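You operate a simulated robot arm through the tools that you are given. There is no shell and no other tool. Be economical: measure what you need, move in short steps, check, and stop when the job is done.

You run a simulated two-armed robot. Do the job below in one go: nothing can be reset, and whatever is moved stays where it is left.

## Task
Turn the orange pocket forward, brush off the wood dust and slide the pink tub onto the clean spot.
Fine: put the brush back; leave the other tubs. Set down upright: brush. What is to be rubbed or washed off counts as gone when no trace of it is left.
Where things are to end (x, y in the base frame): pink tub within 3.5 cm of [71, 24].

Only the result counts: the job must be done as asked and must still hold three seconds after the hand-in. Knocking over, shifting, dropping, spilling or breaking anything else fails it.

## Robot
Two 6-joint arms with two-finger parallel grippers on one trunk that stands fixed in place. Base frame: the origin is at the foot of the trunk, x ahead of it, y to its left, z up; the work surface is at about z = 82. Readings come in cm, rad, newtons and seconds.
The left shoulder is at [5, 17, 125.2], the right one opposite. Each reaches about 109.2 cm from its shoulder. Payload 1.57 kg a hand.
The TCP of each hand is the grasp point between the finger pads, 3 cm short of the fingertips. In the tool frame z runs along the fingers and y along their closing line. Largest opening 8 cm; finger width 1.7, thickness 1.2; the body of the gripper, 4 by 8.2 cm, starts 8 cm behind the TCP.
Orientation is that of the tool frame in the base frame, as a unit quaternion [x, y, z, w]. With the fingers straight down and closing along the base's y, the tool's x points along the base's -x, its y along +y and its z along -z.

## Interface
- The arms move only by the tool play_rows. It takes "left_motion", "right_motion" or both (then of equal length, played together; a hand with none holds still); each is a list of rows, each a list of 7 numbers: the shift along the base's x, y, z in units of 25 mm (1.0 is 25 mm), then the turn, a rotation vector about the base's x, y, z in units of 4 degrees (1.0 is 4 degrees), then the closure, from 0 (fully open) to 1 (shut). In form: [[x, y, z, wx, wy, wz, grip], ...]. A call has 1 to 10 rows; each row shifts and turns the commanded pose from where the row before left it. A call with a number of a shift or a turn outside -1 to 1 is refused whole. Rows are played at 5 a second. More than 5 cm and 0.15 rad between two rows, or a gripper value outside its range, and nothing of the call is played. Where a pose cannot be reached the arm comes as near as it can. A force on the tool above 40 N (or 10 N above the force at the start of the call, whichever is more), or a blocked arm, ends the call early, and 0.2 s more pass. Each finger travels about 7.2 cm/s and halts on what it meets, pressing with about 41 N; the grip force reading is that of the motor and also rises with nothing between the fingers. The clock runs only during rows and for 0.2 s after the last one: add rows that do not move to give the fingers time. It gives the time, the measured TCP pose, the force on the tool (base axes), the opening and the grip force at its end, in the units of the frame above (readings bear some noise), with the torque about the TCP (base axes, N m) and any sound that the robot's microphone picked up.
- Cameras (640 x 400 px; columns grow to the right, rows downward): "scene" is now at [3.5, 1.04, 181.77]; the picture's right is [0.13, -0.99, 0.00], its down [-0.77, -0.10, -0.63] and it looks along [0.63, 0.08, -0.77] (base axes); focal length 370 px, centre (320, 200). "left" rides on the left gripper at [7.2, 0.7, -12.2] in its tool frame; the picture's right is [-0.09, 1.00, 0.00], its down [-0.84, -0.08, -0.54] and it looks along [-0.54, -0.05, 0.84] (tool axes); focal length 238 px, centre (320, 200). "right" rides on the right gripper at [7.2, -0.7, -12.2] in its tool frame; the picture's right is [0.09, 1.00, 0.00], its down [-0.84, 0.08, -0.54] and it looks along [-0.54, 0.05, 0.84] (tool axes); focal length 238 px, centre (320, 200). There is no depth. A picture from a camera that has moved, and an enlarged one, comes with that camera's place and axes in the base frame and with its lens.
- get_image(camera): a new picture of that camera. The clock stands still meanwhile.
- move_column(by): slides the trunk up (or, below 0, down) by that many cm; the arms and the scene camera ride with it, the base frame stays. It gives what a move gives, with no picture.
- head_to(pan, tilt): turns the head with the scene camera to pan (to the left, within 1.501 rad either way) and tilt (down, from -0.506 to 1.204), counted from straight ahead of the robot. It gives what a move gives.
- inspect(camera, box): a new picture of the part [left, top, right, bottom] of that camera's present view, enlarged. The clock stands still meanwhile.
- finish_job(): hands the job in; it is judged then, once.

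Go step by step. Nothing tells you positions but the pictures and the camera data: compare them with the known pose of the tool, close in by small moves and look again before you grip or let go. The budget is 120 turns and 78 pictures, counting those below and the enlarged ones. Unless the task says otherwise, let go and move clear before handing in, and close with one line.

The tools are called after "Request:" as name(argument=value, ...) on one line, values as JSON. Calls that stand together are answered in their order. play_rows: Moves the arms, as the interface text tells. Its arguments: {"type":"object","properties":{"left_motion":{"type":"array"},"right_motion":{"type":"array"}},"required":[]} The other tools are called the same way: move_column (by) slides the trunk up or down; head_to (pan, tilt) turns the head that bears the scene camera; get_image (camera) takes a picture; inspect (camera, box) takes an enlarged picture of a part of a camera's view; finish_job () hands the job in.

At the start:

```text
time: 0.0
left_ee_pos: [48.55, 46.43, 114.24]
left_tool_rot: [0.0, 1.0, 0.0, 0.0]
left_ft_force: [-0.1, -0.5, 0.0]
left_moment: [0.03, -0.01, 0.0]
left_finger_gap: 8.0
left_gripper_force: 0.0
right_ee_pos: [76.32, -12.12, 114.17]
right_tool_rot: [0.0, 1.0, 0.0, 0.0]
right_ft_force: [1.0, -0.2, 0.6]
right_moment: [-0.02, 0.02, -0.02]
right_finger_gap: 7.98
right_gripper_force: 0.0
trunk travel left (down, up): [-86.7, 10.3]
head pan, tilt: [0.129, 0.883]
```

scene: 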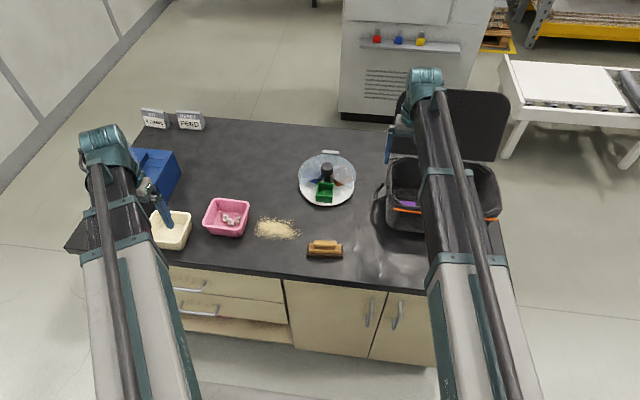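
right: 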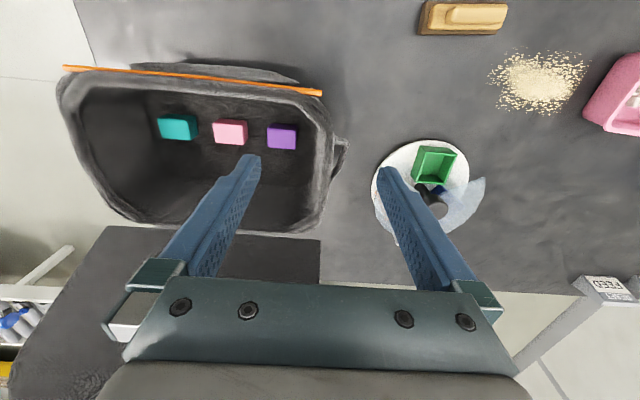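
left: 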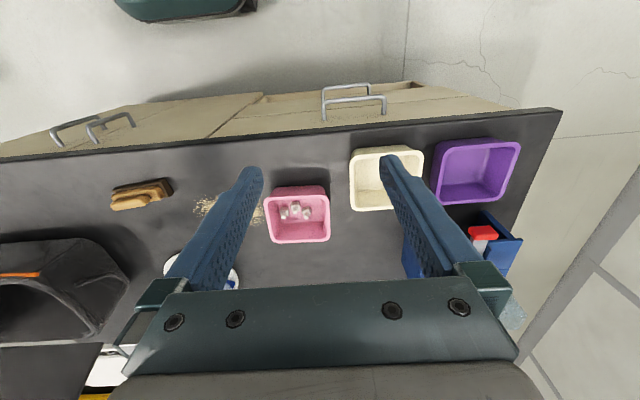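

I see a carousel with coloured pockets, wood dust, a brush, and the pink tub. I'll look closer at the carousel, the dust and the brush.

Request:
inspect(camera="scene", box=[270, 130, 390, 220])

Request:
inspect(camera="scene", box=[190, 180, 360, 280])

Request:
inspect(camera="right", box=[340, 110, 520, 260])

```text
4.44 times, centred on (330, 175) of scene
camera zoom: at [3.5, 1.04, 181.77], right [0.13, -0.99, 0.0], down [-0.77, -0.1, -0.63], along [0.63, 0.08, -0.77], focal length 1643 px, centre (276, 311)
```

zoom: 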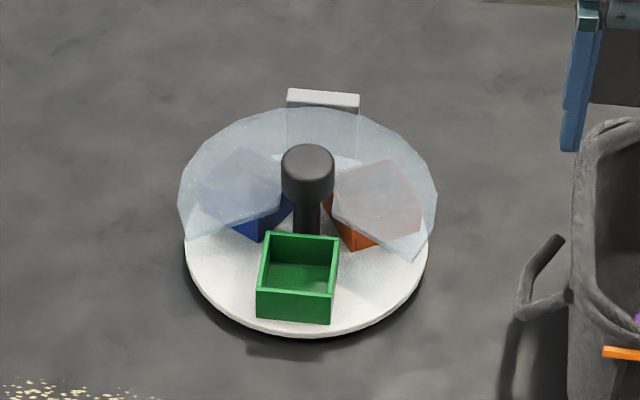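

```text
3.76 times, centred on (275, 230) of scene
camera zoom: at [3.5, 1.04, 181.77], right [0.13, -0.99, 0.0], down [-0.77, -0.1, -0.63], along [0.63, 0.08, -0.77], focal length 1392 px, centre (489, 87)
```

zoom: 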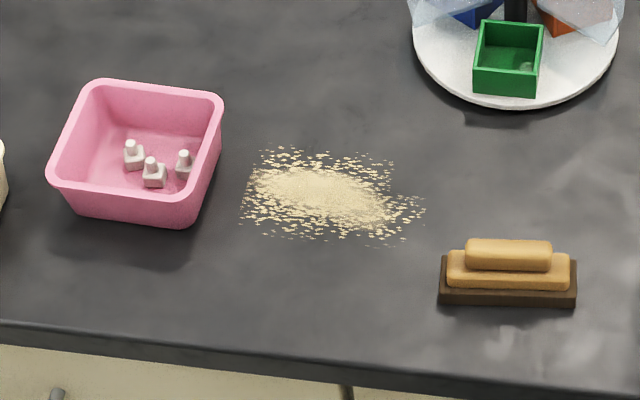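

```text
2.67 times, centred on (430, 185) of right
camera zoom: at [69.13, -12.69, 126.19], right [-0.09, 1.0, 0.0], down [0.84, 0.08, 0.54], along [0.54, 0.05, -0.84], focal length 636 px, centre (27, 240)
```

zoom: 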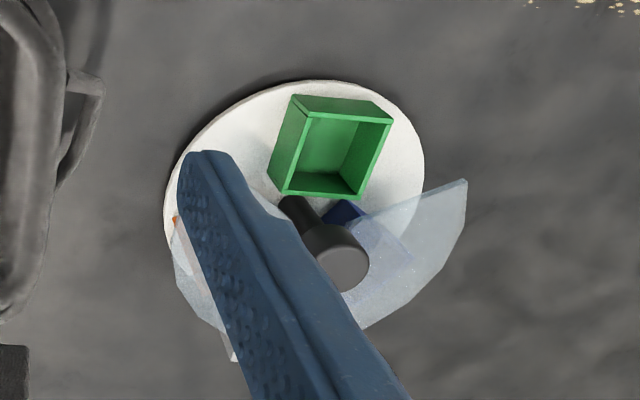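

The knob stands at about (91, 10), top near z 92.6, with green at the front opening and orange about 120° away, to the back right. The dust is at (71, 24), the brush at about (63, 7). I'll bring the left hand above the knob.

Request:
play_rows(left_motion=[[0.999, -0.857, -0.217, 0, 0, 0.441, 0], [0.999, -0.857, -0.217, 0, 0, 0.441, 0], [0.999, -0.857, -0.217, 0, 0, 0.441, 0], [0.999, -0.857, -0.217, 0, 0, 0.441, 0], [0.999, -0.857, -0.217, 0, 0, 0.441, 0], [0.999, -0.857, -0.217, 0, 0, 0.441, 0], [0.999, -0.857, -0.217, 0, 0, 0.441, 0], [0.999, -0.857, -0.217, 0, 0, 0.441, 0], [0.999, -0.857, -0.217, 0, 0, 0.441, 0], [0.999, -0.857, -0.217, 0, 0, 0.441, 0]])

Request:
play_rows(left_motion=[[0.999, -0.857, -0.217, 0, 0, 0.441, 0], [0.999, -0.857, -0.217, 0, 0, 0.441, 0], [0.999, -0.857, -0.217, 0, 0, 0.441, 0], [0.999, -0.857, -0.217, 0, 0, 0.441, 0], [0.999, -0.857, -0.217, 0, 0, 0.441, 0], [0.999, -0.857, -0.217, 0, 0, 0.441, 0], [0.999, -0.857, -0.217, 0, 0, 0.441, 0], [0, 0, 0, 0, 0, 0, 0]])

Request:
get_image(camera="left")

Request:
get_image(camera="scene")

```text
time: 2.2
left_ee_pos: [73.46, 25.01, 114.17]
left_tool_rot: [-0.154, 0.988, 0.0, 0.0]
left_ft_force: [-0.1, 0.1, 0.5]
left_moment: [0.0, 0.02, -0.01]
left_finger_gap: 7.97
left_gripper_force: 0.0
left hand out of reach, approached as far as the arm can: row 1, 3, 4, 5, 6, 7, 8, 9, 10
right_ee_pos: [76.25, -12.07, 114.09]
right_tool_rot: [0.0, 1.0, 0.001, 0.0]
right_ft_force: [-0.2, 0.8, -0.4]
right_moment: [-0.03, 0.04, -0.01]
right_finger_gap: 7.99
right_gripper_force: 0.2
trunk travel left (down, up): [-86.7, 10.3]
head pan, tilt: [0.129, 0.883]
```

```text
time: 4.0
left_ee_pos: [91.08, 9.98, 114.31]
left_tool_rot: [-0.259, 0.966, -0.001, 0.001]
left_ft_force: [-0.9, 0.1, 0.3]
left_moment: [-0.02, -0.03, 0.03]
left_finger_gap: 8.0
left_gripper_force: 0.0
left hand out of reach, approached as far as the arm can: row 1, 2, 3, 4, 5, 6, 7
right_ee_pos: [76.27, -12.02, 114.13]
right_tool_rot: [0.0, 1.0, 0.0, 0.0]
right_ft_force: [0.6, 0.2, -0.1]
right_moment: [0.0, 0.04, 0.04]
right_finger_gap: 7.99
right_gripper_force: 0.1
trunk travel left (down, up): [-86.7, 10.3]
head pan, tilt: [0.129, 0.883]
```

```text
71 pictures are left
camera left: at [84.44, 6.87, 126.27], right [-0.42, 0.91, 0.0], down [0.76, 0.35, 0.54], along [0.49, 0.23, -0.84], focal length 238 px, centre (320, 200)
```

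left: 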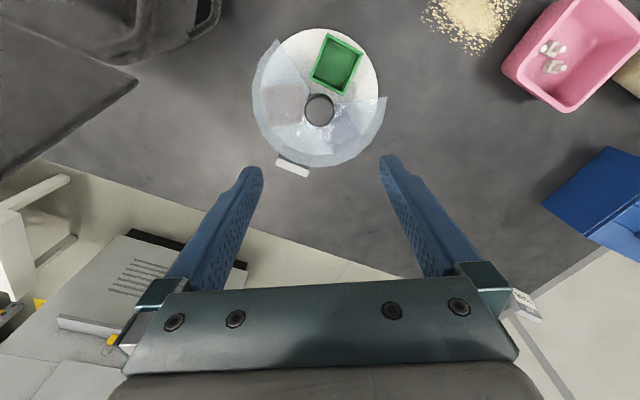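

```text
70 pictures are left
camera scene: at [3.46, 1.06, 181.78], right [0.13, -0.99, 0.0], down [-0.77, -0.1, -0.64], along [0.63, 0.08, -0.77], focal length 370 px, centre (320, 200)
```

scene: 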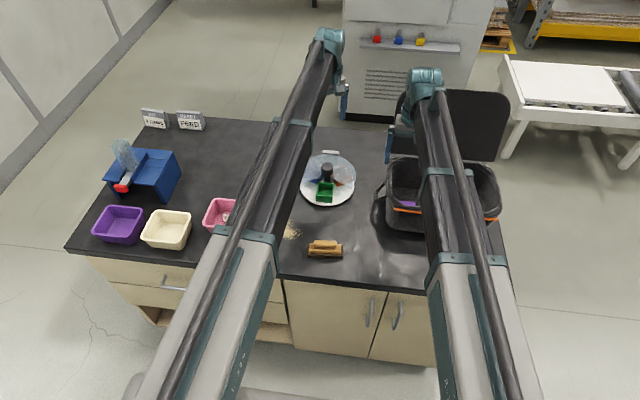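

The hand is over the knob, but it stayed at z 114, so its reach downward seems limited. I'll test a small descent.

Request:
play_rows(left_motion=[[0, 0, -1, 0, 0, 0, 0], [0, 0, -1, 0, 0, 0, 0]])

```text
time: 4.6
left_ee_pos: [91.1, 9.9, 114.09]
left_tool_rot: [-0.258, 0.966, 0.0, 0.0]
left_ft_force: [0.8, 0.0, 0.4]
left_moment: [0.01, -0.01, 0.02]
left_finger_gap: 8.0
left_gripper_force: 0.0
left hand out of reach, approached as far as the arm can: row 1, 2
right_ee_pos: [76.21, -12.04, 114.1]
right_tool_rot: [0.0, 1.0, 0.0, 0.0]
right_ft_force: [0.9, 0.3, -0.8]
right_moment: [0.02, 0.01, 0.0]
right_finger_gap: 8.0
right_gripper_force: 0.0
trunk travel left (down, up): [-86.7, 10.3]
head pan, tilt: [0.129, 0.883]
```

The hand can't go below about z 114 at this trunk height, so the trunk has to come down. I'll raise the right hand first so it stays clear of the bag, and nudge the left up to check the commanded pose.

Request:
play_rows(right_motion=[[0, 0, 1, 0, 0, 0, 0], [0, 0, 1, 0, 0, 0, 0], [0, 0, 1, 0, 0, 0, 0], [0, 0, 1, 0, 0, 0, 0], [0, 0, 1, 0, 0, 0, 0], [0, 0, 1, 0, 0, 0, 0], [0, 0, 1, 0, 0, 0, 0], [0, 0, 1, 0, 0, 0, 0], [0, 0, 1, 0, 0, 0, 0], [0, 0, 1, 0, 0, 0, 0]], left_motion=[[0, 0, 1, 0, 0, 0, 0], [0, 0, 0, 0, 0, 0, 0], [0, 0, 0, 0, 0, 0, 0], [0, 0, 0, 0, 0, 0, 0], [0, 0, 0, 0, 0, 0, 0], [0, 0, 0, 0, 0, 0, 0], [0, 0, 0, 0, 0, 0, 0], [0, 0, 0, 0, 0, 0, 0], [0, 0, 0, 0, 0, 0, 0], [0, 0, 0, 0, 0, 0, 0]])

```text
time: 6.8
left_ee_pos: [91.05, 9.71, 114.11]
left_tool_rot: [-0.258, 0.966, 0.0, 0.0]
left_ft_force: [0.0, -0.8, 0.4]
left_moment: [-0.01, 0.01, 0.0]
left_finger_gap: 8.0
left_gripper_force: 0.0
left hand out of reach, approached as far as the arm can: row 1
right_ee_pos: [76.27, -12.11, 114.11]
right_tool_rot: [0.0, 1.0, 0.0, 0.0]
right_ft_force: [-0.6, -0.1, -0.8]
right_moment: [-0.01, 0.02, 0.02]
right_finger_gap: 8.01
right_gripper_force: 0.1
right hand out of reach, approached as far as the arm can: row 1, 2, 3, 4, 5, 6, 7, 8, 9, 10
trunk travel left (down, up): [-86.7, 10.3]
head pan, tilt: [0.129, 0.883]
```

Neither hand can move in z, so only the trunk sets the height for both. I'll retract the right hand in front of the table, clear of the bag, before lowering.

Request:
play_rows(right_motion=[[-0.92, -0.943, 0, 0, 0, 0, 0], [-0.92, -0.943, 0, 0, 0, 0, 0], [-0.92, -0.943, 0, 0, 0, 0, 0], [-0.92, -0.943, 0, 0, 0, 0, 0], [-0.92, -0.943, 0, 0, 0, 0, 0], [-0.92, -0.943, 0, 0, 0, 0, 0], [-0.92, -0.943, 0, 0, 0, 0, 0]])

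Request:
play_rows(right_motion=[[-0.92, -0.943, 0, 0, 0, 0, 0], [-0.92, -0.943, 0, 0, 0, 0, 0], [-0.92, -0.943, 0, 0, 0, 0, 0], [-0.92, -0.943, 0, 0, 0, 0, 0], [-0.92, -0.943, 0, 0, 0, 0, 0], [-0.92, -0.943, 0, 0, 0, 0, 0], [-0.92, -0.943, 0, 0, 0, 0, 0], [0, 0, 0, 0, 0, 0, 0]])

Request:
get_image(camera="scene")

Request:
get_image(camera="right")

```text
time: 8.4
left_ee_pos: [90.97, 9.91, 114.2]
left_tool_rot: [-0.258, 0.966, 0.001, 0.0]
left_ft_force: [-0.3, -0.6, 0.6]
left_moment: [0.05, 0.0, -0.02]
left_finger_gap: 7.99
left_gripper_force: 0.0
right_ee_pos: [59.8, -28.64, 114.15]
right_tool_rot: [0.0, 1.0, 0.0, 0.0]
right_ft_force: [0.2, -0.2, -0.5]
right_moment: [0.01, -0.03, 0.0]
right_finger_gap: 7.98
right_gripper_force: 0.0
trunk travel left (down, up): [-86.7, 10.3]
head pan, tilt: [0.129, 0.883]
```

```text
time: 10.2
left_ee_pos: [91.18, 9.95, 114.1]
left_tool_rot: [-0.258, 0.966, 0.0, 0.0]
left_ft_force: [0.2, 0.0, -0.1]
left_moment: [0.0, 0.02, 0.03]
left_finger_gap: 8.03
left_gripper_force: 0.1
right_ee_pos: [43.9, -44.94, 114.18]
right_tool_rot: [0.0, 1.0, 0.001, 0.0]
right_ft_force: [-0.4, 0.3, -0.4]
right_moment: [-0.02, 0.01, 0.01]
right_finger_gap: 8.01
right_gripper_force: 0.1
trunk travel left (down, up): [-86.7, 10.3]
head pan, tilt: [0.129, 0.883]
```

```text
69 pictures are left
camera scene: at [3.54, 1.05, 181.77], right [0.13, -0.99, 0.0], down [-0.77, -0.1, -0.63], along [0.63, 0.08, -0.77], focal length 370 px, centre (320, 200)
```

scene: 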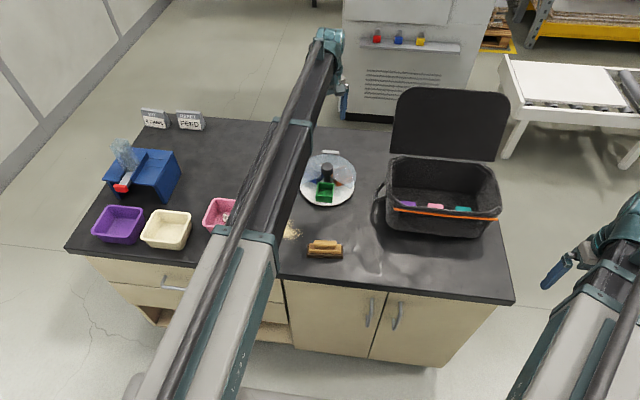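

```text
68 pictures are left
camera right: at [36.89, -45.57, 126.19], right [-0.09, 1.0, 0.0], down [0.84, 0.08, 0.54], along [0.54, 0.05, -0.84], focal length 238 px, centre (320, 200)
```

right: 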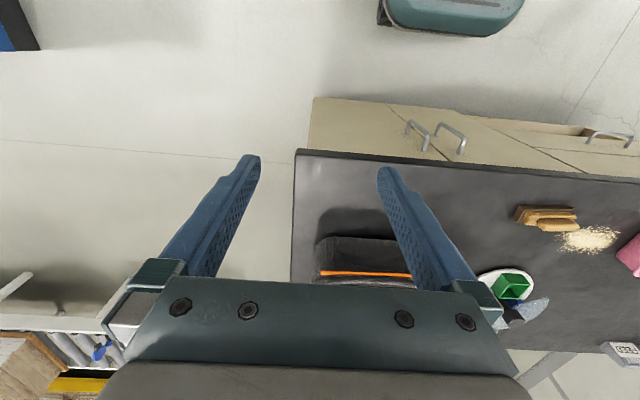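

The right hand is now clear of the table. I'll lower the trunk 17 cm and check the knob from close up.

Request:
move_column(by=-17)

Request:
get_image(camera="left")

Request:
get_image(camera="scene")

```text
time: 12.1
left_ee_pos: [91.18, 9.84, 97.17]
left_tool_rot: [-0.258, 0.966, 0.0, 0.0]
left_ft_force: [-0.1, 0.5, -0.3]
left_moment: [0.01, 0.01, 0.0]
left_finger_gap: 7.99
left_gripper_force: 0.1
right_ee_pos: [43.99, -44.94, 97.13]
right_tool_rot: [0.001, 1.0, 0.0, 0.0]
right_ft_force: [-0.1, 0.5, -0.5]
right_moment: [0.0, -0.01, -0.02]
right_finger_gap: 7.98
right_gripper_force: 0.1
trunk travel left (down, up): [-69.7, 27.3]
head pan, tilt: [0.129, 0.883]
```

```text
67 pictures are left
camera left: at [84.45, 6.86, 109.27], right [-0.42, 0.91, 0.0], down [0.76, 0.35, 0.54], along [0.49, 0.23, -0.84], focal length 238 px, centre (320, 200)
```

left: 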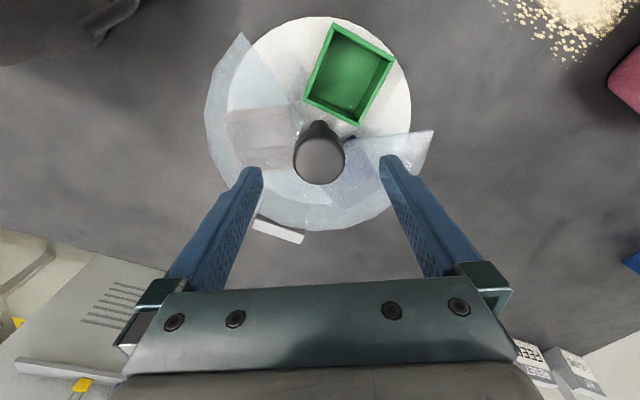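

```text
66 pictures are left
camera scene: at [3.48, 1.03, 164.78], right [0.13, -0.99, 0.0], down [-0.77, -0.1, -0.64], along [0.63, 0.08, -0.77], focal length 370 px, centre (320, 200)
```

scene: 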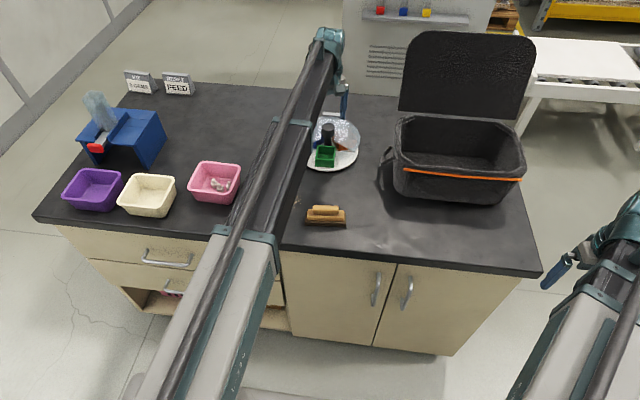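

The knob is centred between the fingers at about (90.9, 9.9). I'll lower a further 4 cm so the tips surround the knob cap.

Request:
play_rows(left_motion=[[-0.1, 0.03, 0, 0, 0, 0, 0]])

Request:
move_column(by=-4)

Request:
get_image(camera="left")

```text
time: 12.5
left_ee_pos: [90.91, 9.88, 97.11]
left_tool_rot: [-0.258, 0.966, 0.0, 0.0]
left_ft_force: [0.3, -0.3, 0.2]
left_moment: [0.0, -0.01, 0.0]
left_finger_gap: 7.98
left_gripper_force: 0.1
right_ee_pos: [44.05, -44.92, 97.21]
right_tool_rot: [0.0, 1.0, 0.0, -0.001]
right_ft_force: [0.6, 0.6, 0.4]
right_moment: [0.01, -0.01, -0.03]
right_finger_gap: 7.99
right_gripper_force: 0.1
trunk travel left (down, up): [-69.7, 27.3]
head pan, tilt: [0.129, 0.883]
```

```text
time: 13.3
left_ee_pos: [90.94, 10.1, 93.11]
left_tool_rot: [-0.258, 0.966, 0.0, -0.001]
left_ft_force: [-0.6, -0.1, -0.3]
left_moment: [0.03, -0.01, -0.02]
left_finger_gap: 8.0
left_gripper_force: 0.1
right_ee_pos: [43.96, -44.95, 93.18]
right_tool_rot: [0.0, 1.0, 0.0, 0.0]
right_ft_force: [0.2, 0.0, 0.6]
right_moment: [0.01, 0.0, 0.0]
right_finger_gap: 8.01
right_gripper_force: 0.0
trunk travel left (down, up): [-65.7, 31.3]
head pan, tilt: [0.129, 0.883]
```

```text
65 pictures are left
camera left: at [84.28, 6.99, 105.27], right [-0.42, 0.91, 0.0], down [0.76, 0.35, 0.54], along [0.49, 0.23, -0.84], focal length 238 px, centre (320, 200)
```

left: 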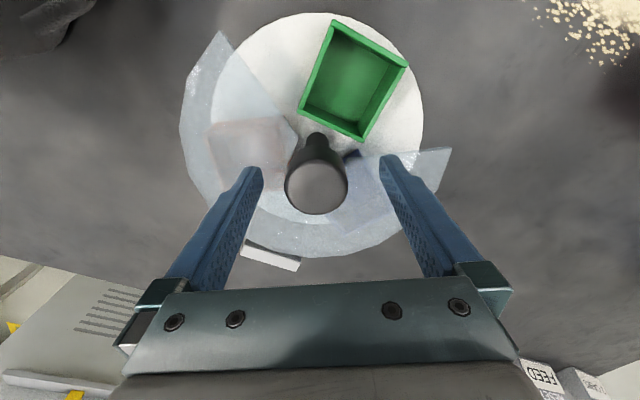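

The knob sits between the fingers, so I'll close on it.

Request:
play_rows(left_motion=[[0, 0, 0, 0, 0, 0, 1], [0, 0, 0, 0, 0, 0, 1], [0, 0, 0, 0, 0, 0, 1], [0, 0, 0, 0, 0, 0, 1]])

```text
time: 14.3
left_ee_pos: [91.09, 9.79, 93.18]
left_tool_rot: [-0.258, 0.966, 0.0, 0.0]
left_ft_force: [11.5, -11.0, 6.6]
left_moment: [-0.43, -0.52, -0.07]
left_finger_gap: 4.1
left_gripper_force: 45.2
right_ee_pos: [44.04, -45.06, 93.13]
right_tool_rot: [0.0, 1.0, 0.0, 0.0]
right_ft_force: [-0.5, 0.3, 1.1]
right_moment: [0.01, -0.01, -0.03]
right_finger_gap: 8.0
right_gripper_force: 0.0
trunk travel left (down, up): [-65.7, 31.3]
head pan, tilt: [0.129, 0.883]
```

Gripped at 4.1 cm with a slight side load. I'll ease that load and start turning clockwise as seen from above.

Request:
play_rows(left_motion=[[0.04, -0.04, 0, 0, 0, 0, 1], [0, 0, 0, 0, 0, -0.5, 1], [0, 0, 0, 0, 0, -1, 1], [0, 0, 0, 0, 0, -1, 1]])

```text
time: 15.3
left_ee_pos: [91.1, 9.8, 93.17]
left_tool_rot: [-0.172, 0.985, 0.001, -0.002]
left_ft_force: [4.1, -13.4, 1.3]
left_moment: [-0.21, -0.42, -0.05]
left_finger_gap: 4.11
left_gripper_force: 45.2
right_ee_pos: [43.97, -44.93, 93.16]
right_tool_rot: [0.0, 1.0, 0.0, 0.0]
right_ft_force: [-0.5, 0.0, -0.5]
right_moment: [0.01, 0.0, 0.02]
right_finger_gap: 8.03
right_gripper_force: 0.1
trunk travel left (down, up): [-65.7, 31.3]
head pan, tilt: [0.129, 0.883]
```

Request:
play_rows(left_motion=[[0.01, -0.06, 0, 0, 0, -1, 1], [0, 0, 0, 0, 0, -1, 1], [0, 0, 0, 0, 0, -1, 1], [0, 0, 0, 0, 0, -1, 1], [0, 0, 0, 0, 0, -1, 1]])

Request:
inspect(camera="left", box=[160, 0, 480, 280])

```text
time: 16.6
left_ee_pos: [90.99, 9.98, 93.13]
left_tool_rot: [0.001, 1.0, 0.001, 0.0]
left_ft_force: [4.8, 5.0, 3.8]
left_moment: [0.38, 0.39, 0.0]
left_finger_gap: 4.09
left_gripper_force: 44.8
right_ee_pos: [43.97, -44.88, 93.19]
right_tool_rot: [0.0, 1.0, 0.0, 0.0]
right_ft_force: [-1.3, -0.4, 0.3]
right_moment: [-0.03, -0.01, 0.0]
right_finger_gap: 8.01
right_gripper_force: 0.1
trunk travel left (down, up): [-65.7, 31.3]
head pan, tilt: [0.129, 0.883]
```

```text
1.43 times, centred on (320, 140) of left
camera zoom: at [83.74, 10.61, 105.25], right [0.09, 1.0, 0.0], down [0.84, -0.08, 0.54], along [0.54, -0.05, -0.84], focal length 340 px, centre (320, 286)
```

zoom: 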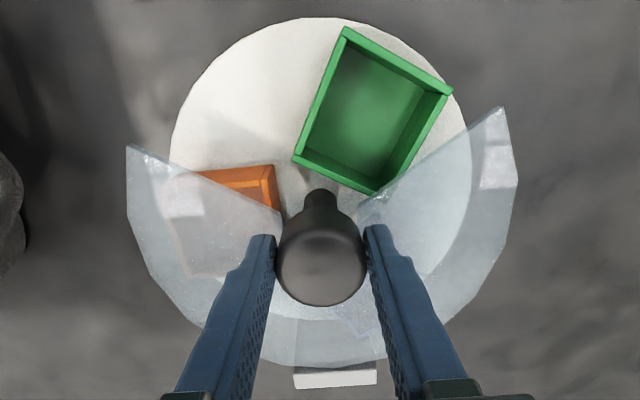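

The turntable turns with the knob and orange is coming round. I'll continue the turn.

Request:
play_rows(left_motion=[[0, 0, 0, 0, 0, -1, 1], [0, 0, 0, 0, 0, -1, 1], [0, 0, 0, 0, 0, -1, 1], [0, 0, 0, 0, 0, -1, 1], [0, 0, 0, 0, 0, -1, 1], [0, 0, 0, 0, 0, -1, 1], [0, 0, 0, 0, 0, -1, 1], [0, 0, 0, 0, 0, -1, 1], [0, 0, 0, 0, 0, -1, 1], [0, 0, 0, 0, 0, -1, 1]])

Request:
play_rows(left_motion=[[0, 0, 0, 0, 0, -1, 1], [0, 0, 0, 0, 0, -1, 1], [0, 0, 0, 0, 0, -1, 1], [0, 0, 0, 0, 0, -1, 1], [0, 0, 0, 0, 0, -1, 1], [0, 0, 0, 0, 0, -1, 1], [0, 0, 0, 0, 0, -1, 1], [0, 0, 0, 0, 0, -1, 1], [0, 0, 0, 0, 0, -1, 1], [0, 0, 0, 0, 0, -1, 1]])

Request:
get_image(camera="left")

```text
time: 18.8
left_ee_pos: [91.31, 10.28, 93.13]
left_tool_rot: [0.342, 0.94, 0.002, 0.0]
left_ft_force: [8.3, 25.8, 6.3]
left_moment: [0.29, -0.3, 0.12]
left_finger_gap: 4.1
left_gripper_force: 44.5
right_ee_pos: [43.93, -44.64, 93.38]
right_tool_rot: [0.0, 1.0, -0.001, 0.0]
right_ft_force: [0.2, 0.7, 0.4]
right_moment: [0.0, -0.02, 0.0]
right_finger_gap: 8.0
right_gripper_force: 0.1
trunk travel left (down, up): [-65.7, 31.3]
head pan, tilt: [0.129, 0.883]
```

```text
time: 20.0
left_ee_pos: [91.22, 10.38, 93.16]
left_tool_rot: [0.503, 0.864, 0.005, 0.001]
left_ft_force: [2.4, 9.5, 5.5]
left_moment: [0.1, -0.07, 0.04]
left_finger_gap: 4.08
left_gripper_force: 45.3
right_ee_pos: [43.84, -44.9, 93.14]
right_tool_rot: [0.001, 1.0, 0.0, 0.0]
right_ft_force: [-0.9, -0.7, 0.2]
right_moment: [0.0, -0.02, 0.0]
right_finger_gap: 8.0
right_gripper_force: 0.0
trunk travel left (down, up): [-65.7, 31.3]
head pan, tilt: [0.129, 0.883]
stopped in row 6 (left hand): the force on the tool passed its limit at 40 N (the readings are from after the stop); the commanded pose is now the measured one
```

```text
63 pictures are left
camera left: at [88.11, 16.81, 105.3], right [0.91, 0.41, 0.01], down [0.34, -0.77, 0.54], along [0.23, -0.49, -0.84], focal length 238 px, centre (320, 200)
```

left: 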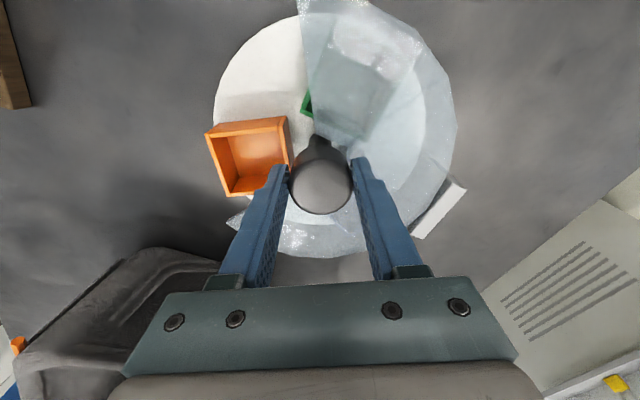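

Orange is nearly round, about 30° to go, and a side load built up because the grip is slightly off axis. I'll shift slightly with the load and keep turning gently.

Request:
play_rows(left_motion=[[0.02, 0.06, 0, 0, 0, 0, 1], [0, 0, 0, 0, 0, -1, 1], [0, 0, 0, 0, 0, -1, 1], [0, 0, 0, 0, 0, -1, 1]])

```text
time: 21.0
left_ee_pos: [91.35, 10.45, 93.3]
left_tool_rot: [0.592, 0.806, 0.005, 0.002]
left_ft_force: [6.4, 7.1, 4.9]
left_moment: [1.17, -0.11, 0.08]
left_finger_gap: 4.09
left_gripper_force: 45.0
right_ee_pos: [43.98, -44.84, 93.23]
right_tool_rot: [0.0, 1.0, 0.0, 0.0]
right_ft_force: [-0.7, 0.5, 0.6]
right_moment: [-0.02, -0.02, -0.01]
right_finger_gap: 8.0
right_gripper_force: 0.2
trunk travel left (down, up): [-65.7, 31.3]
head pan, tilt: [0.129, 0.883]
```

Request:
play_rows(left_motion=[[0.03, 0.02, 0, 0, 0, -1, 1], [0, 0, 0, 0, 0, -1, 1], [0, 0, 0, 0, 0, -1, 1]])

Request:
get_image(camera="left")

```text
time: 21.8
left_ee_pos: [91.32, 10.37, 93.15]
left_tool_rot: [0.672, 0.74, 0.005, 0.002]
left_ft_force: [11.6, 6.8, 7.4]
left_moment: [0.18, 0.12, 0.05]
left_finger_gap: 4.07
left_gripper_force: 44.8
right_ee_pos: [44.07, -44.89, 93.19]
right_tool_rot: [0.001, 1.0, -0.001, -0.001]
right_ft_force: [-0.4, -0.2, -0.7]
right_moment: [-0.02, 0.02, 0.01]
right_finger_gap: 8.01
right_gripper_force: 0.1
trunk travel left (down, up): [-65.7, 31.3]
head pan, tilt: [0.129, 0.883]
```

```text
62 pictures are left
camera left: at [91.21, 17.6, 105.27], right [1.0, 0.0, 0.01], down [0.0, -0.84, 0.54], along [0.01, -0.54, -0.84], focal length 238 px, centre (320, 200)
```

left: 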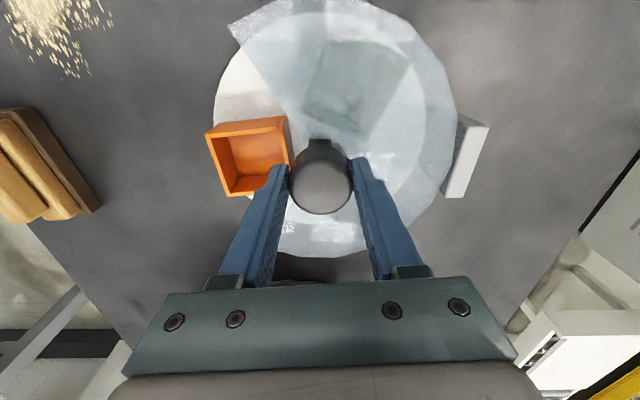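

Orange is almost at the front, with about 5° still to turn.

Request:
play_rows(left_motion=[[0.03, 0.02, 0, 0, 0, -0.8, 1], [0, 0, 0, 0, 0, -0.6, 1], [0, 0, 0, 0, 0, 0, 1]])

Request:
inspect(camera="left", box=[160, 0, 480, 280])

Request:
get_image(camera="scene")

```text
time: 22.6
left_ee_pos: [91.4, 10.52, 93.22]
left_tool_rot: [0.708, 0.706, 0.005, 0.002]
left_ft_force: [12.1, 4.5, 7.6]
left_moment: [-0.13, -0.45, 0.02]
left_finger_gap: 4.08
left_gripper_force: 45.3
right_ee_pos: [44.03, -44.85, 93.16]
right_tool_rot: [0.0, 1.0, 0.0, 0.0]
right_ft_force: [0.3, 0.3, 0.1]
right_moment: [0.02, -0.02, 0.02]
right_finger_gap: 7.98
right_gripper_force: 0.2
trunk travel left (down, up): [-65.7, 31.3]
head pan, tilt: [0.129, 0.883]
```

```text
1.43 times, centred on (320, 140) of left
camera zoom: at [91.96, 17.58, 105.27], right [1.0, -0.09, 0.01], down [-0.08, -0.84, 0.54], along [-0.04, -0.54, -0.84], focal length 340 px, centre (320, 286)
```

zoom: 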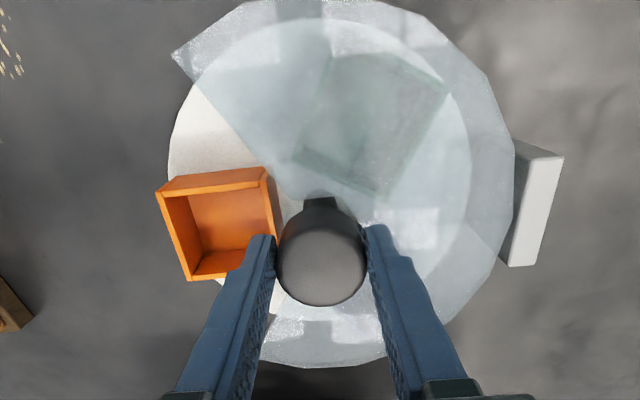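

```text
60 pictures are left
camera scene: at [3.53, 1.06, 160.78], right [0.13, -0.99, 0.0], down [-0.77, -0.1, -0.63], along [0.63, 0.08, -0.77], focal length 370 px, centre (320, 200)
```

scene: 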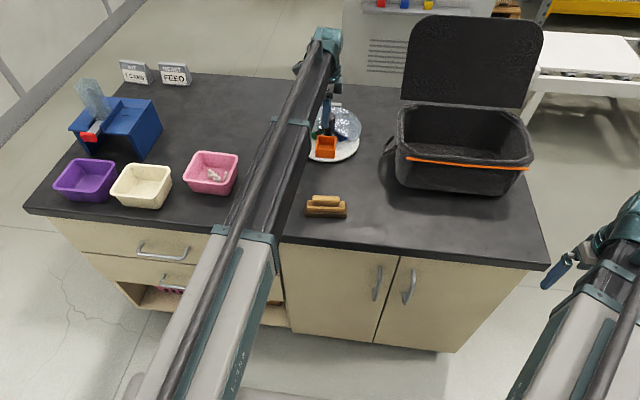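

Orange now faces forward. I'll let go, rise, and check it.

Request:
play_rows(left_motion=[[0, 0, 0, 0, 0, 0, 0.4], [0, 0, 0, 0, 0, 0, 0], [0, 0, 0, 0, 0, 0, 0], [0, 0, 0, 0, 0, 0, 0]])

Request:
move_column(by=13)

Request:
inspect(camera="scene", box=[270, 110, 430, 210])

Request:
get_image(camera="left")

```text
time: 23.6
left_ee_pos: [91.35, 10.54, 93.14]
left_tool_rot: [0.708, 0.706, 0.004, 0.001]
left_ft_force: [-0.1, 0.1, -0.1]
left_moment: [0.01, 0.05, -0.02]
left_finger_gap: 8.0
left_gripper_force: 0.0
right_ee_pos: [43.98, -44.86, 93.2]
right_tool_rot: [0.0, 1.0, 0.001, 0.001]
right_ft_force: [-0.9, 1.2, -1.0]
right_moment: [0.01, 0.0, 0.01]
right_finger_gap: 7.99
right_gripper_force: 0.1
trunk travel left (down, up): [-65.7, 31.3]
head pan, tilt: [0.129, 0.883]
```

```text
time: 25.2
left_ee_pos: [91.54, 10.42, 106.06]
left_tool_rot: [0.708, 0.706, 0.004, 0.001]
left_ft_force: [-0.1, 0.1, -0.9]
left_moment: [0.04, 0.01, 0.01]
left_finger_gap: 8.0
left_gripper_force: 0.1
right_ee_pos: [43.93, -44.88, 106.07]
right_tool_rot: [0.001, 1.0, 0.0, 0.001]
right_ft_force: [0.6, -0.3, 0.2]
right_moment: [-0.04, 0.01, 0.0]
right_finger_gap: 8.0
right_gripper_force: 0.1
trunk travel left (down, up): [-78.7, 18.3]
head pan, tilt: [0.129, 0.883]
```

```text
4.00 times, centred on (350, 160) of scene
camera zoom: at [3.52, 1.02, 173.77], right [0.13, -0.99, 0.0], down [-0.77, -0.1, -0.63], along [0.63, 0.08, -0.77], focal length 1479 px, centre (200, 360)
```

zoom: 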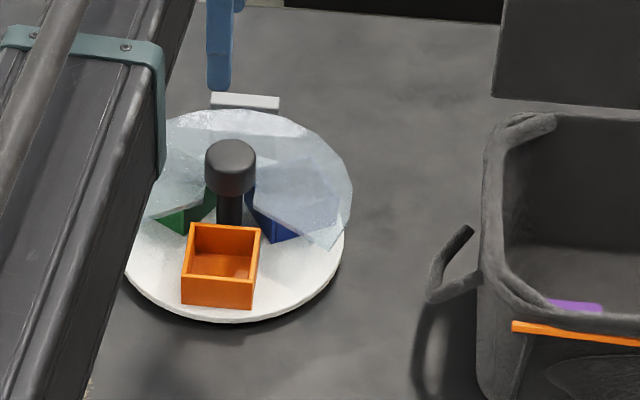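

```text
58 pictures are left
camera left: at [91.91, 17.59, 118.28], right [1.0, -0.09, 0.01], down [-0.08, -0.84, 0.54], along [-0.04, -0.54, -0.84], focal length 238 px, centre (320, 200)
```

left: 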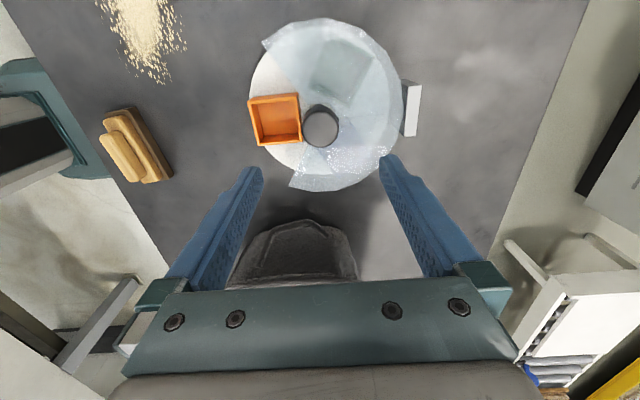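

Orange is at the front in the same pose green had. Next I move above the brush at about (63.7, 7.5).

Request:
play_rows(left_motion=[[-0.93, -0.1, 0, 0, 0, 0, 0], [-0.93, -0.1, 0, 0, 0, 0, 0], [-0.93, -0.1, 0, 0, 0, 0, 0], [-0.93, -0.1, 0, 0, 0, 0, 0], [-0.93, -0.1, 0, 0, 0, 0, 0], [-0.93, -0.1, 0, 0, 0, 0, 0], [-0.93, -0.1, 0, 0, 0, 0, 0], [-0.93, -0.1, 0, 0, 0, 0, 0], [-0.93, -0.1, 0, 0, 0, 0, 0], [-0.93, -0.1, 0, 0, 0, 0, 0]])

Request:
play_rows(left_motion=[[-0.93, -0.1, 0, 0, 0, 0, 0], [-0.93, -0.1, 0, 0, 0, 0, 0], [0, 0, 0, 0, 0, 0, 0]])

Request:
get_image(camera="left")

Request:
get_image(camera="scene")

```text
time: 27.4
left_ee_pos: [67.82, 7.96, 106.09]
left_tool_rot: [0.708, 0.706, 0.004, 0.001]
left_ft_force: [0.3, -0.4, -0.7]
left_moment: [-0.03, -0.01, -0.01]
left_finger_gap: 8.0
left_gripper_force: 0.1
right_ee_pos: [43.92, -44.99, 106.22]
right_tool_rot: [-0.001, 1.0, 0.0, 0.001]
right_ft_force: [-0.4, -0.6, -0.2]
right_moment: [0.01, -0.01, 0.03]
right_finger_gap: 8.02
right_gripper_force: 0.2
trunk travel left (down, up): [-78.7, 18.3]
head pan, tilt: [0.129, 0.883]
```

```text
time: 28.2
left_ee_pos: [63.63, 7.23, 106.18]
left_tool_rot: [0.708, 0.706, 0.003, 0.001]
left_ft_force: [0.5, 0.0, -0.9]
left_moment: [0.01, -0.02, 0.03]
left_finger_gap: 7.98
left_gripper_force: 0.0
right_ee_pos: [44.03, -44.92, 106.1]
right_tool_rot: [0.0, 1.0, 0.0, 0.0]
right_ft_force: [-0.3, 0.0, 0.3]
right_moment: [0.0, 0.01, 0.0]
right_finger_gap: 8.0
right_gripper_force: 0.1
trunk travel left (down, up): [-78.7, 18.3]
head pan, tilt: [0.129, 0.883]
```

```text
57 pictures are left
camera left: at [64.1, 14.33, 118.29], right [1.0, -0.09, 0.01], down [-0.08, -0.84, 0.54], along [-0.04, -0.54, -0.84], focal length 238 px, centre (320, 200)
```

left: 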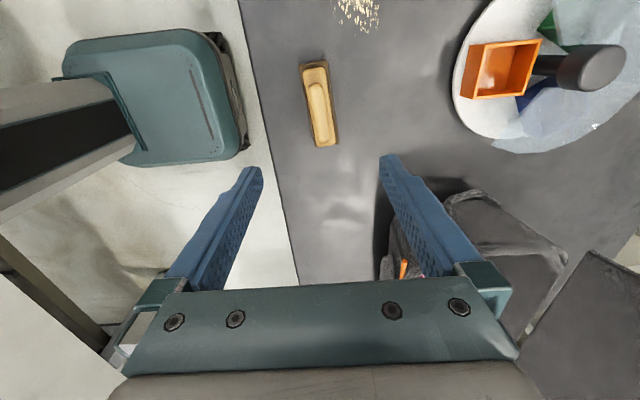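

```text
56 pictures are left
camera scene: at [3.51, 1.02, 173.77], right [0.13, -0.99, 0.0], down [-0.77, -0.1, -0.63], along [0.63, 0.08, -0.77], focal length 370 px, centre (320, 200)
```

scene: 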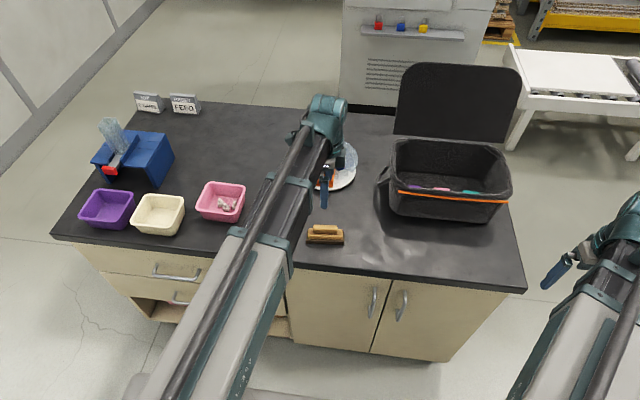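

The hand is centred over the brush. One close look to judge its height levels.

Request:
inspect(camera="scene", box=[295, 210, 359, 250])

```text
10.00 times, centred on (327, 230) of scene
camera zoom: at [3.51, 1.02, 173.77], right [0.13, -0.99, 0.0], down [-0.77, -0.1, -0.63], along [0.63, 0.08, -0.77], focal length 3698 px, centre (250, -100)
```

zoom: 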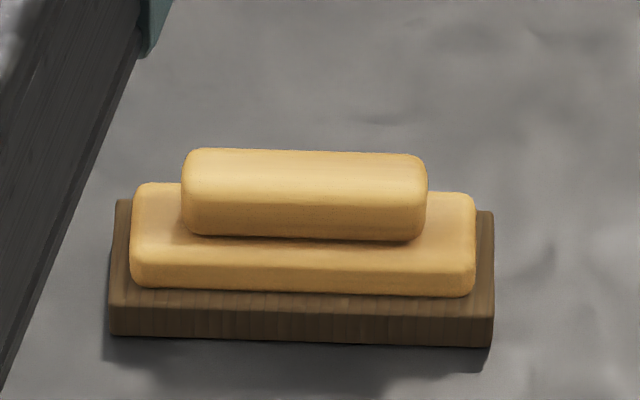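

The handle spans about z 85.4–87.1. I'll descend to TCP 88.6 and grip it.

Request:
move_column(by=-14)

Request:
get_image(camera="left")

```text
time: 29.9
left_ee_pos: [63.66, 7.14, 92.18]
left_tool_rot: [0.708, 0.706, 0.003, 0.001]
left_ft_force: [-0.5, 0.0, -0.7]
left_moment: [0.03, -0.05, 0.04]
left_finger_gap: 8.01
left_gripper_force: 0.1
right_ee_pos: [43.99, -44.9, 92.17]
right_tool_rot: [-0.001, 1.0, -0.001, 0.0]
right_ft_force: [0.1, 0.7, -0.4]
right_moment: [-0.03, -0.02, -0.02]
right_finger_gap: 7.99
right_gripper_force: 0.0
trunk travel left (down, up): [-64.7, 32.3]
head pan, tilt: [0.129, 0.883]
```

```text
54 pictures are left
camera left: at [64.09, 14.34, 104.31], right [1.0, -0.09, 0.01], down [-0.08, -0.84, 0.54], along [-0.04, -0.54, -0.84], focal length 238 px, centre (320, 200)
```

left: 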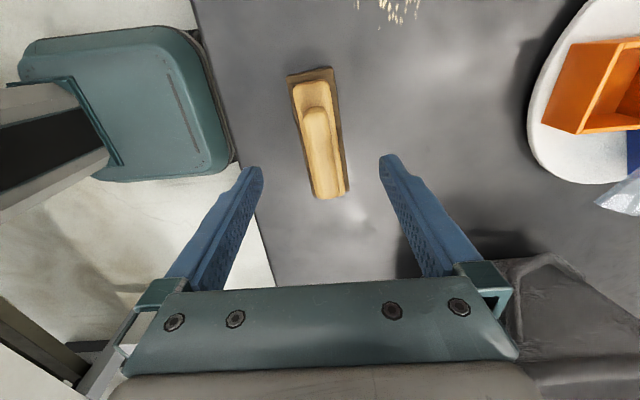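

Request:
move_column(by=-3.5)

Request:
play_rows(left_motion=[[0, 0, 0, 0, 0, 0, 0.5], [0, 0, 0, 0, 0, 0, 1], [0, 0, 0, 0, 0, 0, 1], [0, 0, 0, 0, 0, 0, 1], [0, 0, 0, 0, 0, 0, 1]])

Request:
get_image(camera="left")

```text
time: 30.7
left_ee_pos: [63.66, 7.28, 88.67]
left_tool_rot: [0.708, 0.706, 0.004, 0.002]
left_ft_force: [0.3, 0.5, 0.0]
left_moment: [-0.04, -0.02, -0.01]
left_finger_gap: 8.0
left_gripper_force: 0.0
right_ee_pos: [44.01, -44.85, 88.78]
right_tool_rot: [0.0, 1.0, -0.001, -0.001]
right_ft_force: [0.8, 0.3, 0.3]
right_moment: [0.03, 0.03, 0.03]
right_finger_gap: 7.99
right_gripper_force: 0.0
trunk travel left (down, up): [-61.2, 35.8]
head pan, tilt: [0.129, 0.883]
```

```text
time: 31.9
left_ee_pos: [63.54, 7.27, 88.69]
left_tool_rot: [0.707, 0.707, 0.004, 0.002]
left_ft_force: [0.0, 0.1, 1.0]
left_moment: [0.01, 0.06, 0.07]
left_finger_gap: 1.72
left_gripper_force: 32.6
right_ee_pos: [44.05, -44.92, 88.83]
right_tool_rot: [0.0, 1.0, 0.0, 0.0]
right_ft_force: [0.1, -0.2, -0.6]
right_moment: [0.0, -0.03, -0.01]
right_finger_gap: 8.02
right_gripper_force: 0.1
trunk travel left (down, up): [-61.2, 35.8]
head pan, tilt: [0.129, 0.883]
```

```text
53 pictures are left
camera left: at [64.09, 14.34, 100.8], right [1.0, -0.09, 0.01], down [-0.08, -0.84, 0.54], along [-0.04, -0.54, -0.84], focal length 238 px, centre (320, 200)
```

left: 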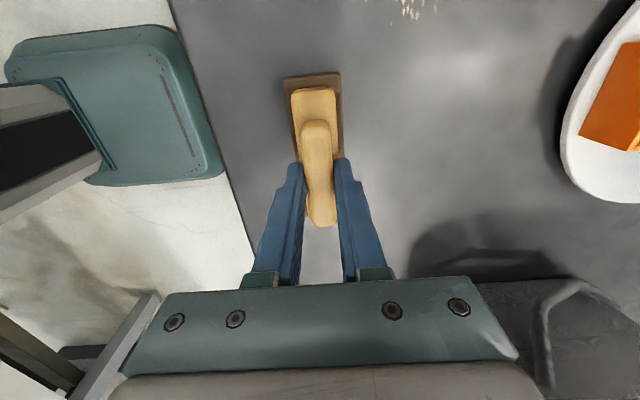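

Request:
play_rows(left_motion=[[0, 0, 0, 0, 0, 0, 1], [0, 0, 0, 0, 0, 0, 1]])

Request:
move_column(by=2)

Request:
get_image(camera="left")

```text
time: 32.5
left_ee_pos: [63.63, 7.19, 88.6]
left_tool_rot: [0.707, 0.707, 0.003, 0.0]
left_ft_force: [-0.4, 0.1, 1.5]
left_moment: [-0.06, 0.02, 0.06]
left_finger_gap: 1.76
left_gripper_force: 32.3
right_ee_pos: [43.96, -45.06, 88.67]
right_tool_rot: [0.001, 1.0, -0.001, 0.0]
right_ft_force: [0.0, -0.2, -0.5]
right_moment: [0.01, 0.02, 0.01]
right_finger_gap: 8.0
right_gripper_force: 0.1
trunk travel left (down, up): [-61.2, 35.8]
head pan, tilt: [0.129, 0.883]
```

```text
time: 33.1
left_ee_pos: [63.58, 7.28, 90.77]
left_tool_rot: [0.708, 0.707, 0.003, 0.001]
left_ft_force: [0.2, -0.1, -2.5]
left_moment: [0.01, 0.03, -0.01]
left_finger_gap: 1.71
left_gripper_force: 32.0
right_ee_pos: [44.0, -44.83, 90.7]
right_tool_rot: [0.0, 1.0, 0.0, -0.001]
right_ft_force: [-0.1, 0.7, -0.3]
right_moment: [-0.02, 0.01, -0.01]
right_finger_gap: 8.03
right_gripper_force: 0.1
trunk travel left (down, up): [-63.2, 33.8]
head pan, tilt: [0.129, 0.883]
```

```text
52 pictures are left
camera left: at [64.12, 14.34, 102.79], right [1.0, -0.09, 0.01], down [-0.08, -0.84, 0.54], along [-0.04, -0.54, -0.84], focal length 238 px, centre (320, 200)
```

left: 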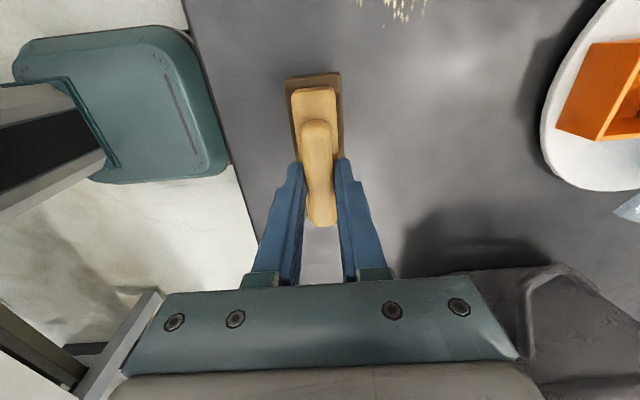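

The brush is lifted and level. I'll carry it to (63, 26.3), just in front of the dust.

Request:
play_rows(left_motion=[[-0.03, 0.95, 0, 0, 0, 0, 1], [-0.03, 0.95, 0, 0, 0, 0, 1], [-0.03, 0.95, 0, 0, 0, 0, 1], [-0.03, 0.95, 0, 0, 0, 0, 1], [-0.03, 0.95, 0, 0, 0, 0, 1], [-0.03, 0.95, 0, 0, 0, 0, 1], [-0.03, 0.95, 0, 0, 0, 0, 1], [-0.03, 0.95, 0, 0, 0, 0, 1]])

Request:
get_image(camera="scene")

Request:
get_image(camera="left")

```text
time: 34.9
left_ee_pos: [63.11, 26.68, 90.66]
left_tool_rot: [0.708, 0.706, 0.003, 0.002]
left_ft_force: [-0.3, -1.0, -0.9]
left_moment: [0.0, -0.02, 0.01]
left_finger_gap: 1.74
left_gripper_force: 32.3
right_ee_pos: [43.99, -44.85, 90.67]
right_tool_rot: [0.0, 1.0, 0.001, 0.0]
right_ft_force: [0.7, -0.9, -0.6]
right_moment: [0.0, 0.0, 0.02]
right_finger_gap: 8.0
right_gripper_force: 0.0
trunk travel left (down, up): [-63.2, 33.8]
head pan, tilt: [0.129, 0.883]
```

```text
51 pictures are left
camera scene: at [3.5, 1.05, 158.27], right [0.13, -0.99, 0.0], down [-0.77, -0.1, -0.63], along [0.63, 0.08, -0.77], focal length 370 px, centre (320, 200)
```

scene: 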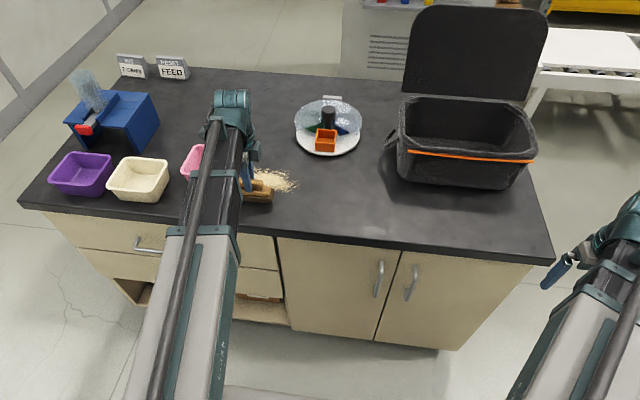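

```text
50 pictures are left
camera left: at [63.6, 33.73, 102.79], right [1.0, -0.09, 0.01], down [-0.08, -0.84, 0.54], along [-0.04, -0.54, -0.84], focal length 238 px, centre (320, 200)
```

left: 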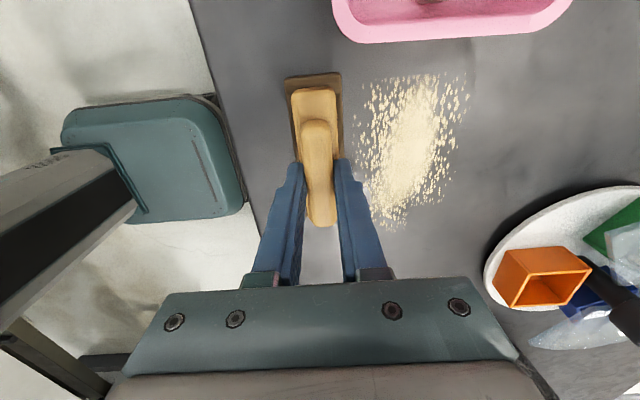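

The brush clears the tub rim by about 1 cm and is lined up with the left part of the dust. I'll lower it to contact and sweep forward.

Request:
move_column(by=-2.1)

Request:
play_rows(left_motion=[[0.5, 0, 0, 0, 0, 0, 1], [0.7, 0, 0, 0, 0, 0, 1], [0.7, 0, 0, 0, 0, 0, 1], [0.7, 0, 0, 0, 0, 0, 1], [0.7, 0, 0, 0, 0, 0, 1], [0.7, 0, 0, 0, 0, 0, 1], [0.7, 0, 0, 0, 0, 0, 1], [0.7, 0, 0, 0, 0, 0, 1], [0.7, 0, 0, 0, 0, 0, 1]])

Request:
get_image(camera="left")

```text
time: 35.6
left_ee_pos: [63.03, 26.57, 88.57]
left_tool_rot: [0.708, 0.706, 0.005, 0.001]
left_ft_force: [2.7, 1.3, 11.1]
left_moment: [0.01, 0.04, -0.01]
left_finger_gap: 1.71
left_gripper_force: 32.4
right_ee_pos: [43.92, -45.06, 88.64]
right_tool_rot: [0.0, 1.0, 0.0, 0.0]
right_ft_force: [0.6, -0.4, 0.7]
right_moment: [0.01, 0.02, 0.01]
right_finger_gap: 7.98
right_gripper_force: 0.0
trunk travel left (down, up): [-61.1, 35.9]
head pan, tilt: [0.129, 0.883]
```

```text
time: 37.6
left_ee_pos: [78.41, 26.35, 88.69]
left_tool_rot: [0.708, 0.707, 0.005, 0.002]
left_ft_force: [-2.2, 0.5, 4.9]
left_moment: [0.01, 0.22, 0.04]
left_finger_gap: 1.75
left_gripper_force: 32.0
right_ee_pos: [43.93, -44.87, 88.58]
right_tool_rot: [0.0, 1.0, 0.0, 0.0]
right_ft_force: [0.5, 0.0, -0.6]
right_moment: [0.01, 0.0, 0.05]
right_finger_gap: 8.0
right_gripper_force: 0.1
trunk travel left (down, up): [-61.1, 35.9]
head pan, tilt: [0.129, 0.883]
```

```text
49 pictures are left
camera left: at [78.83, 33.5, 100.74], right [1.0, -0.09, 0.01], down [-0.08, -0.84, 0.54], along [-0.04, -0.54, -0.84], focal length 238 px, centre (320, 200)
```

left: 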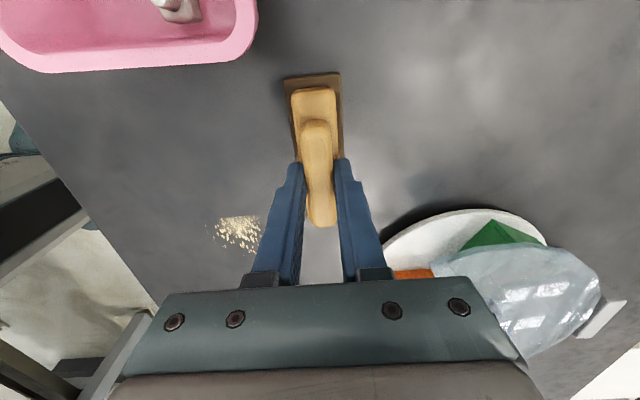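

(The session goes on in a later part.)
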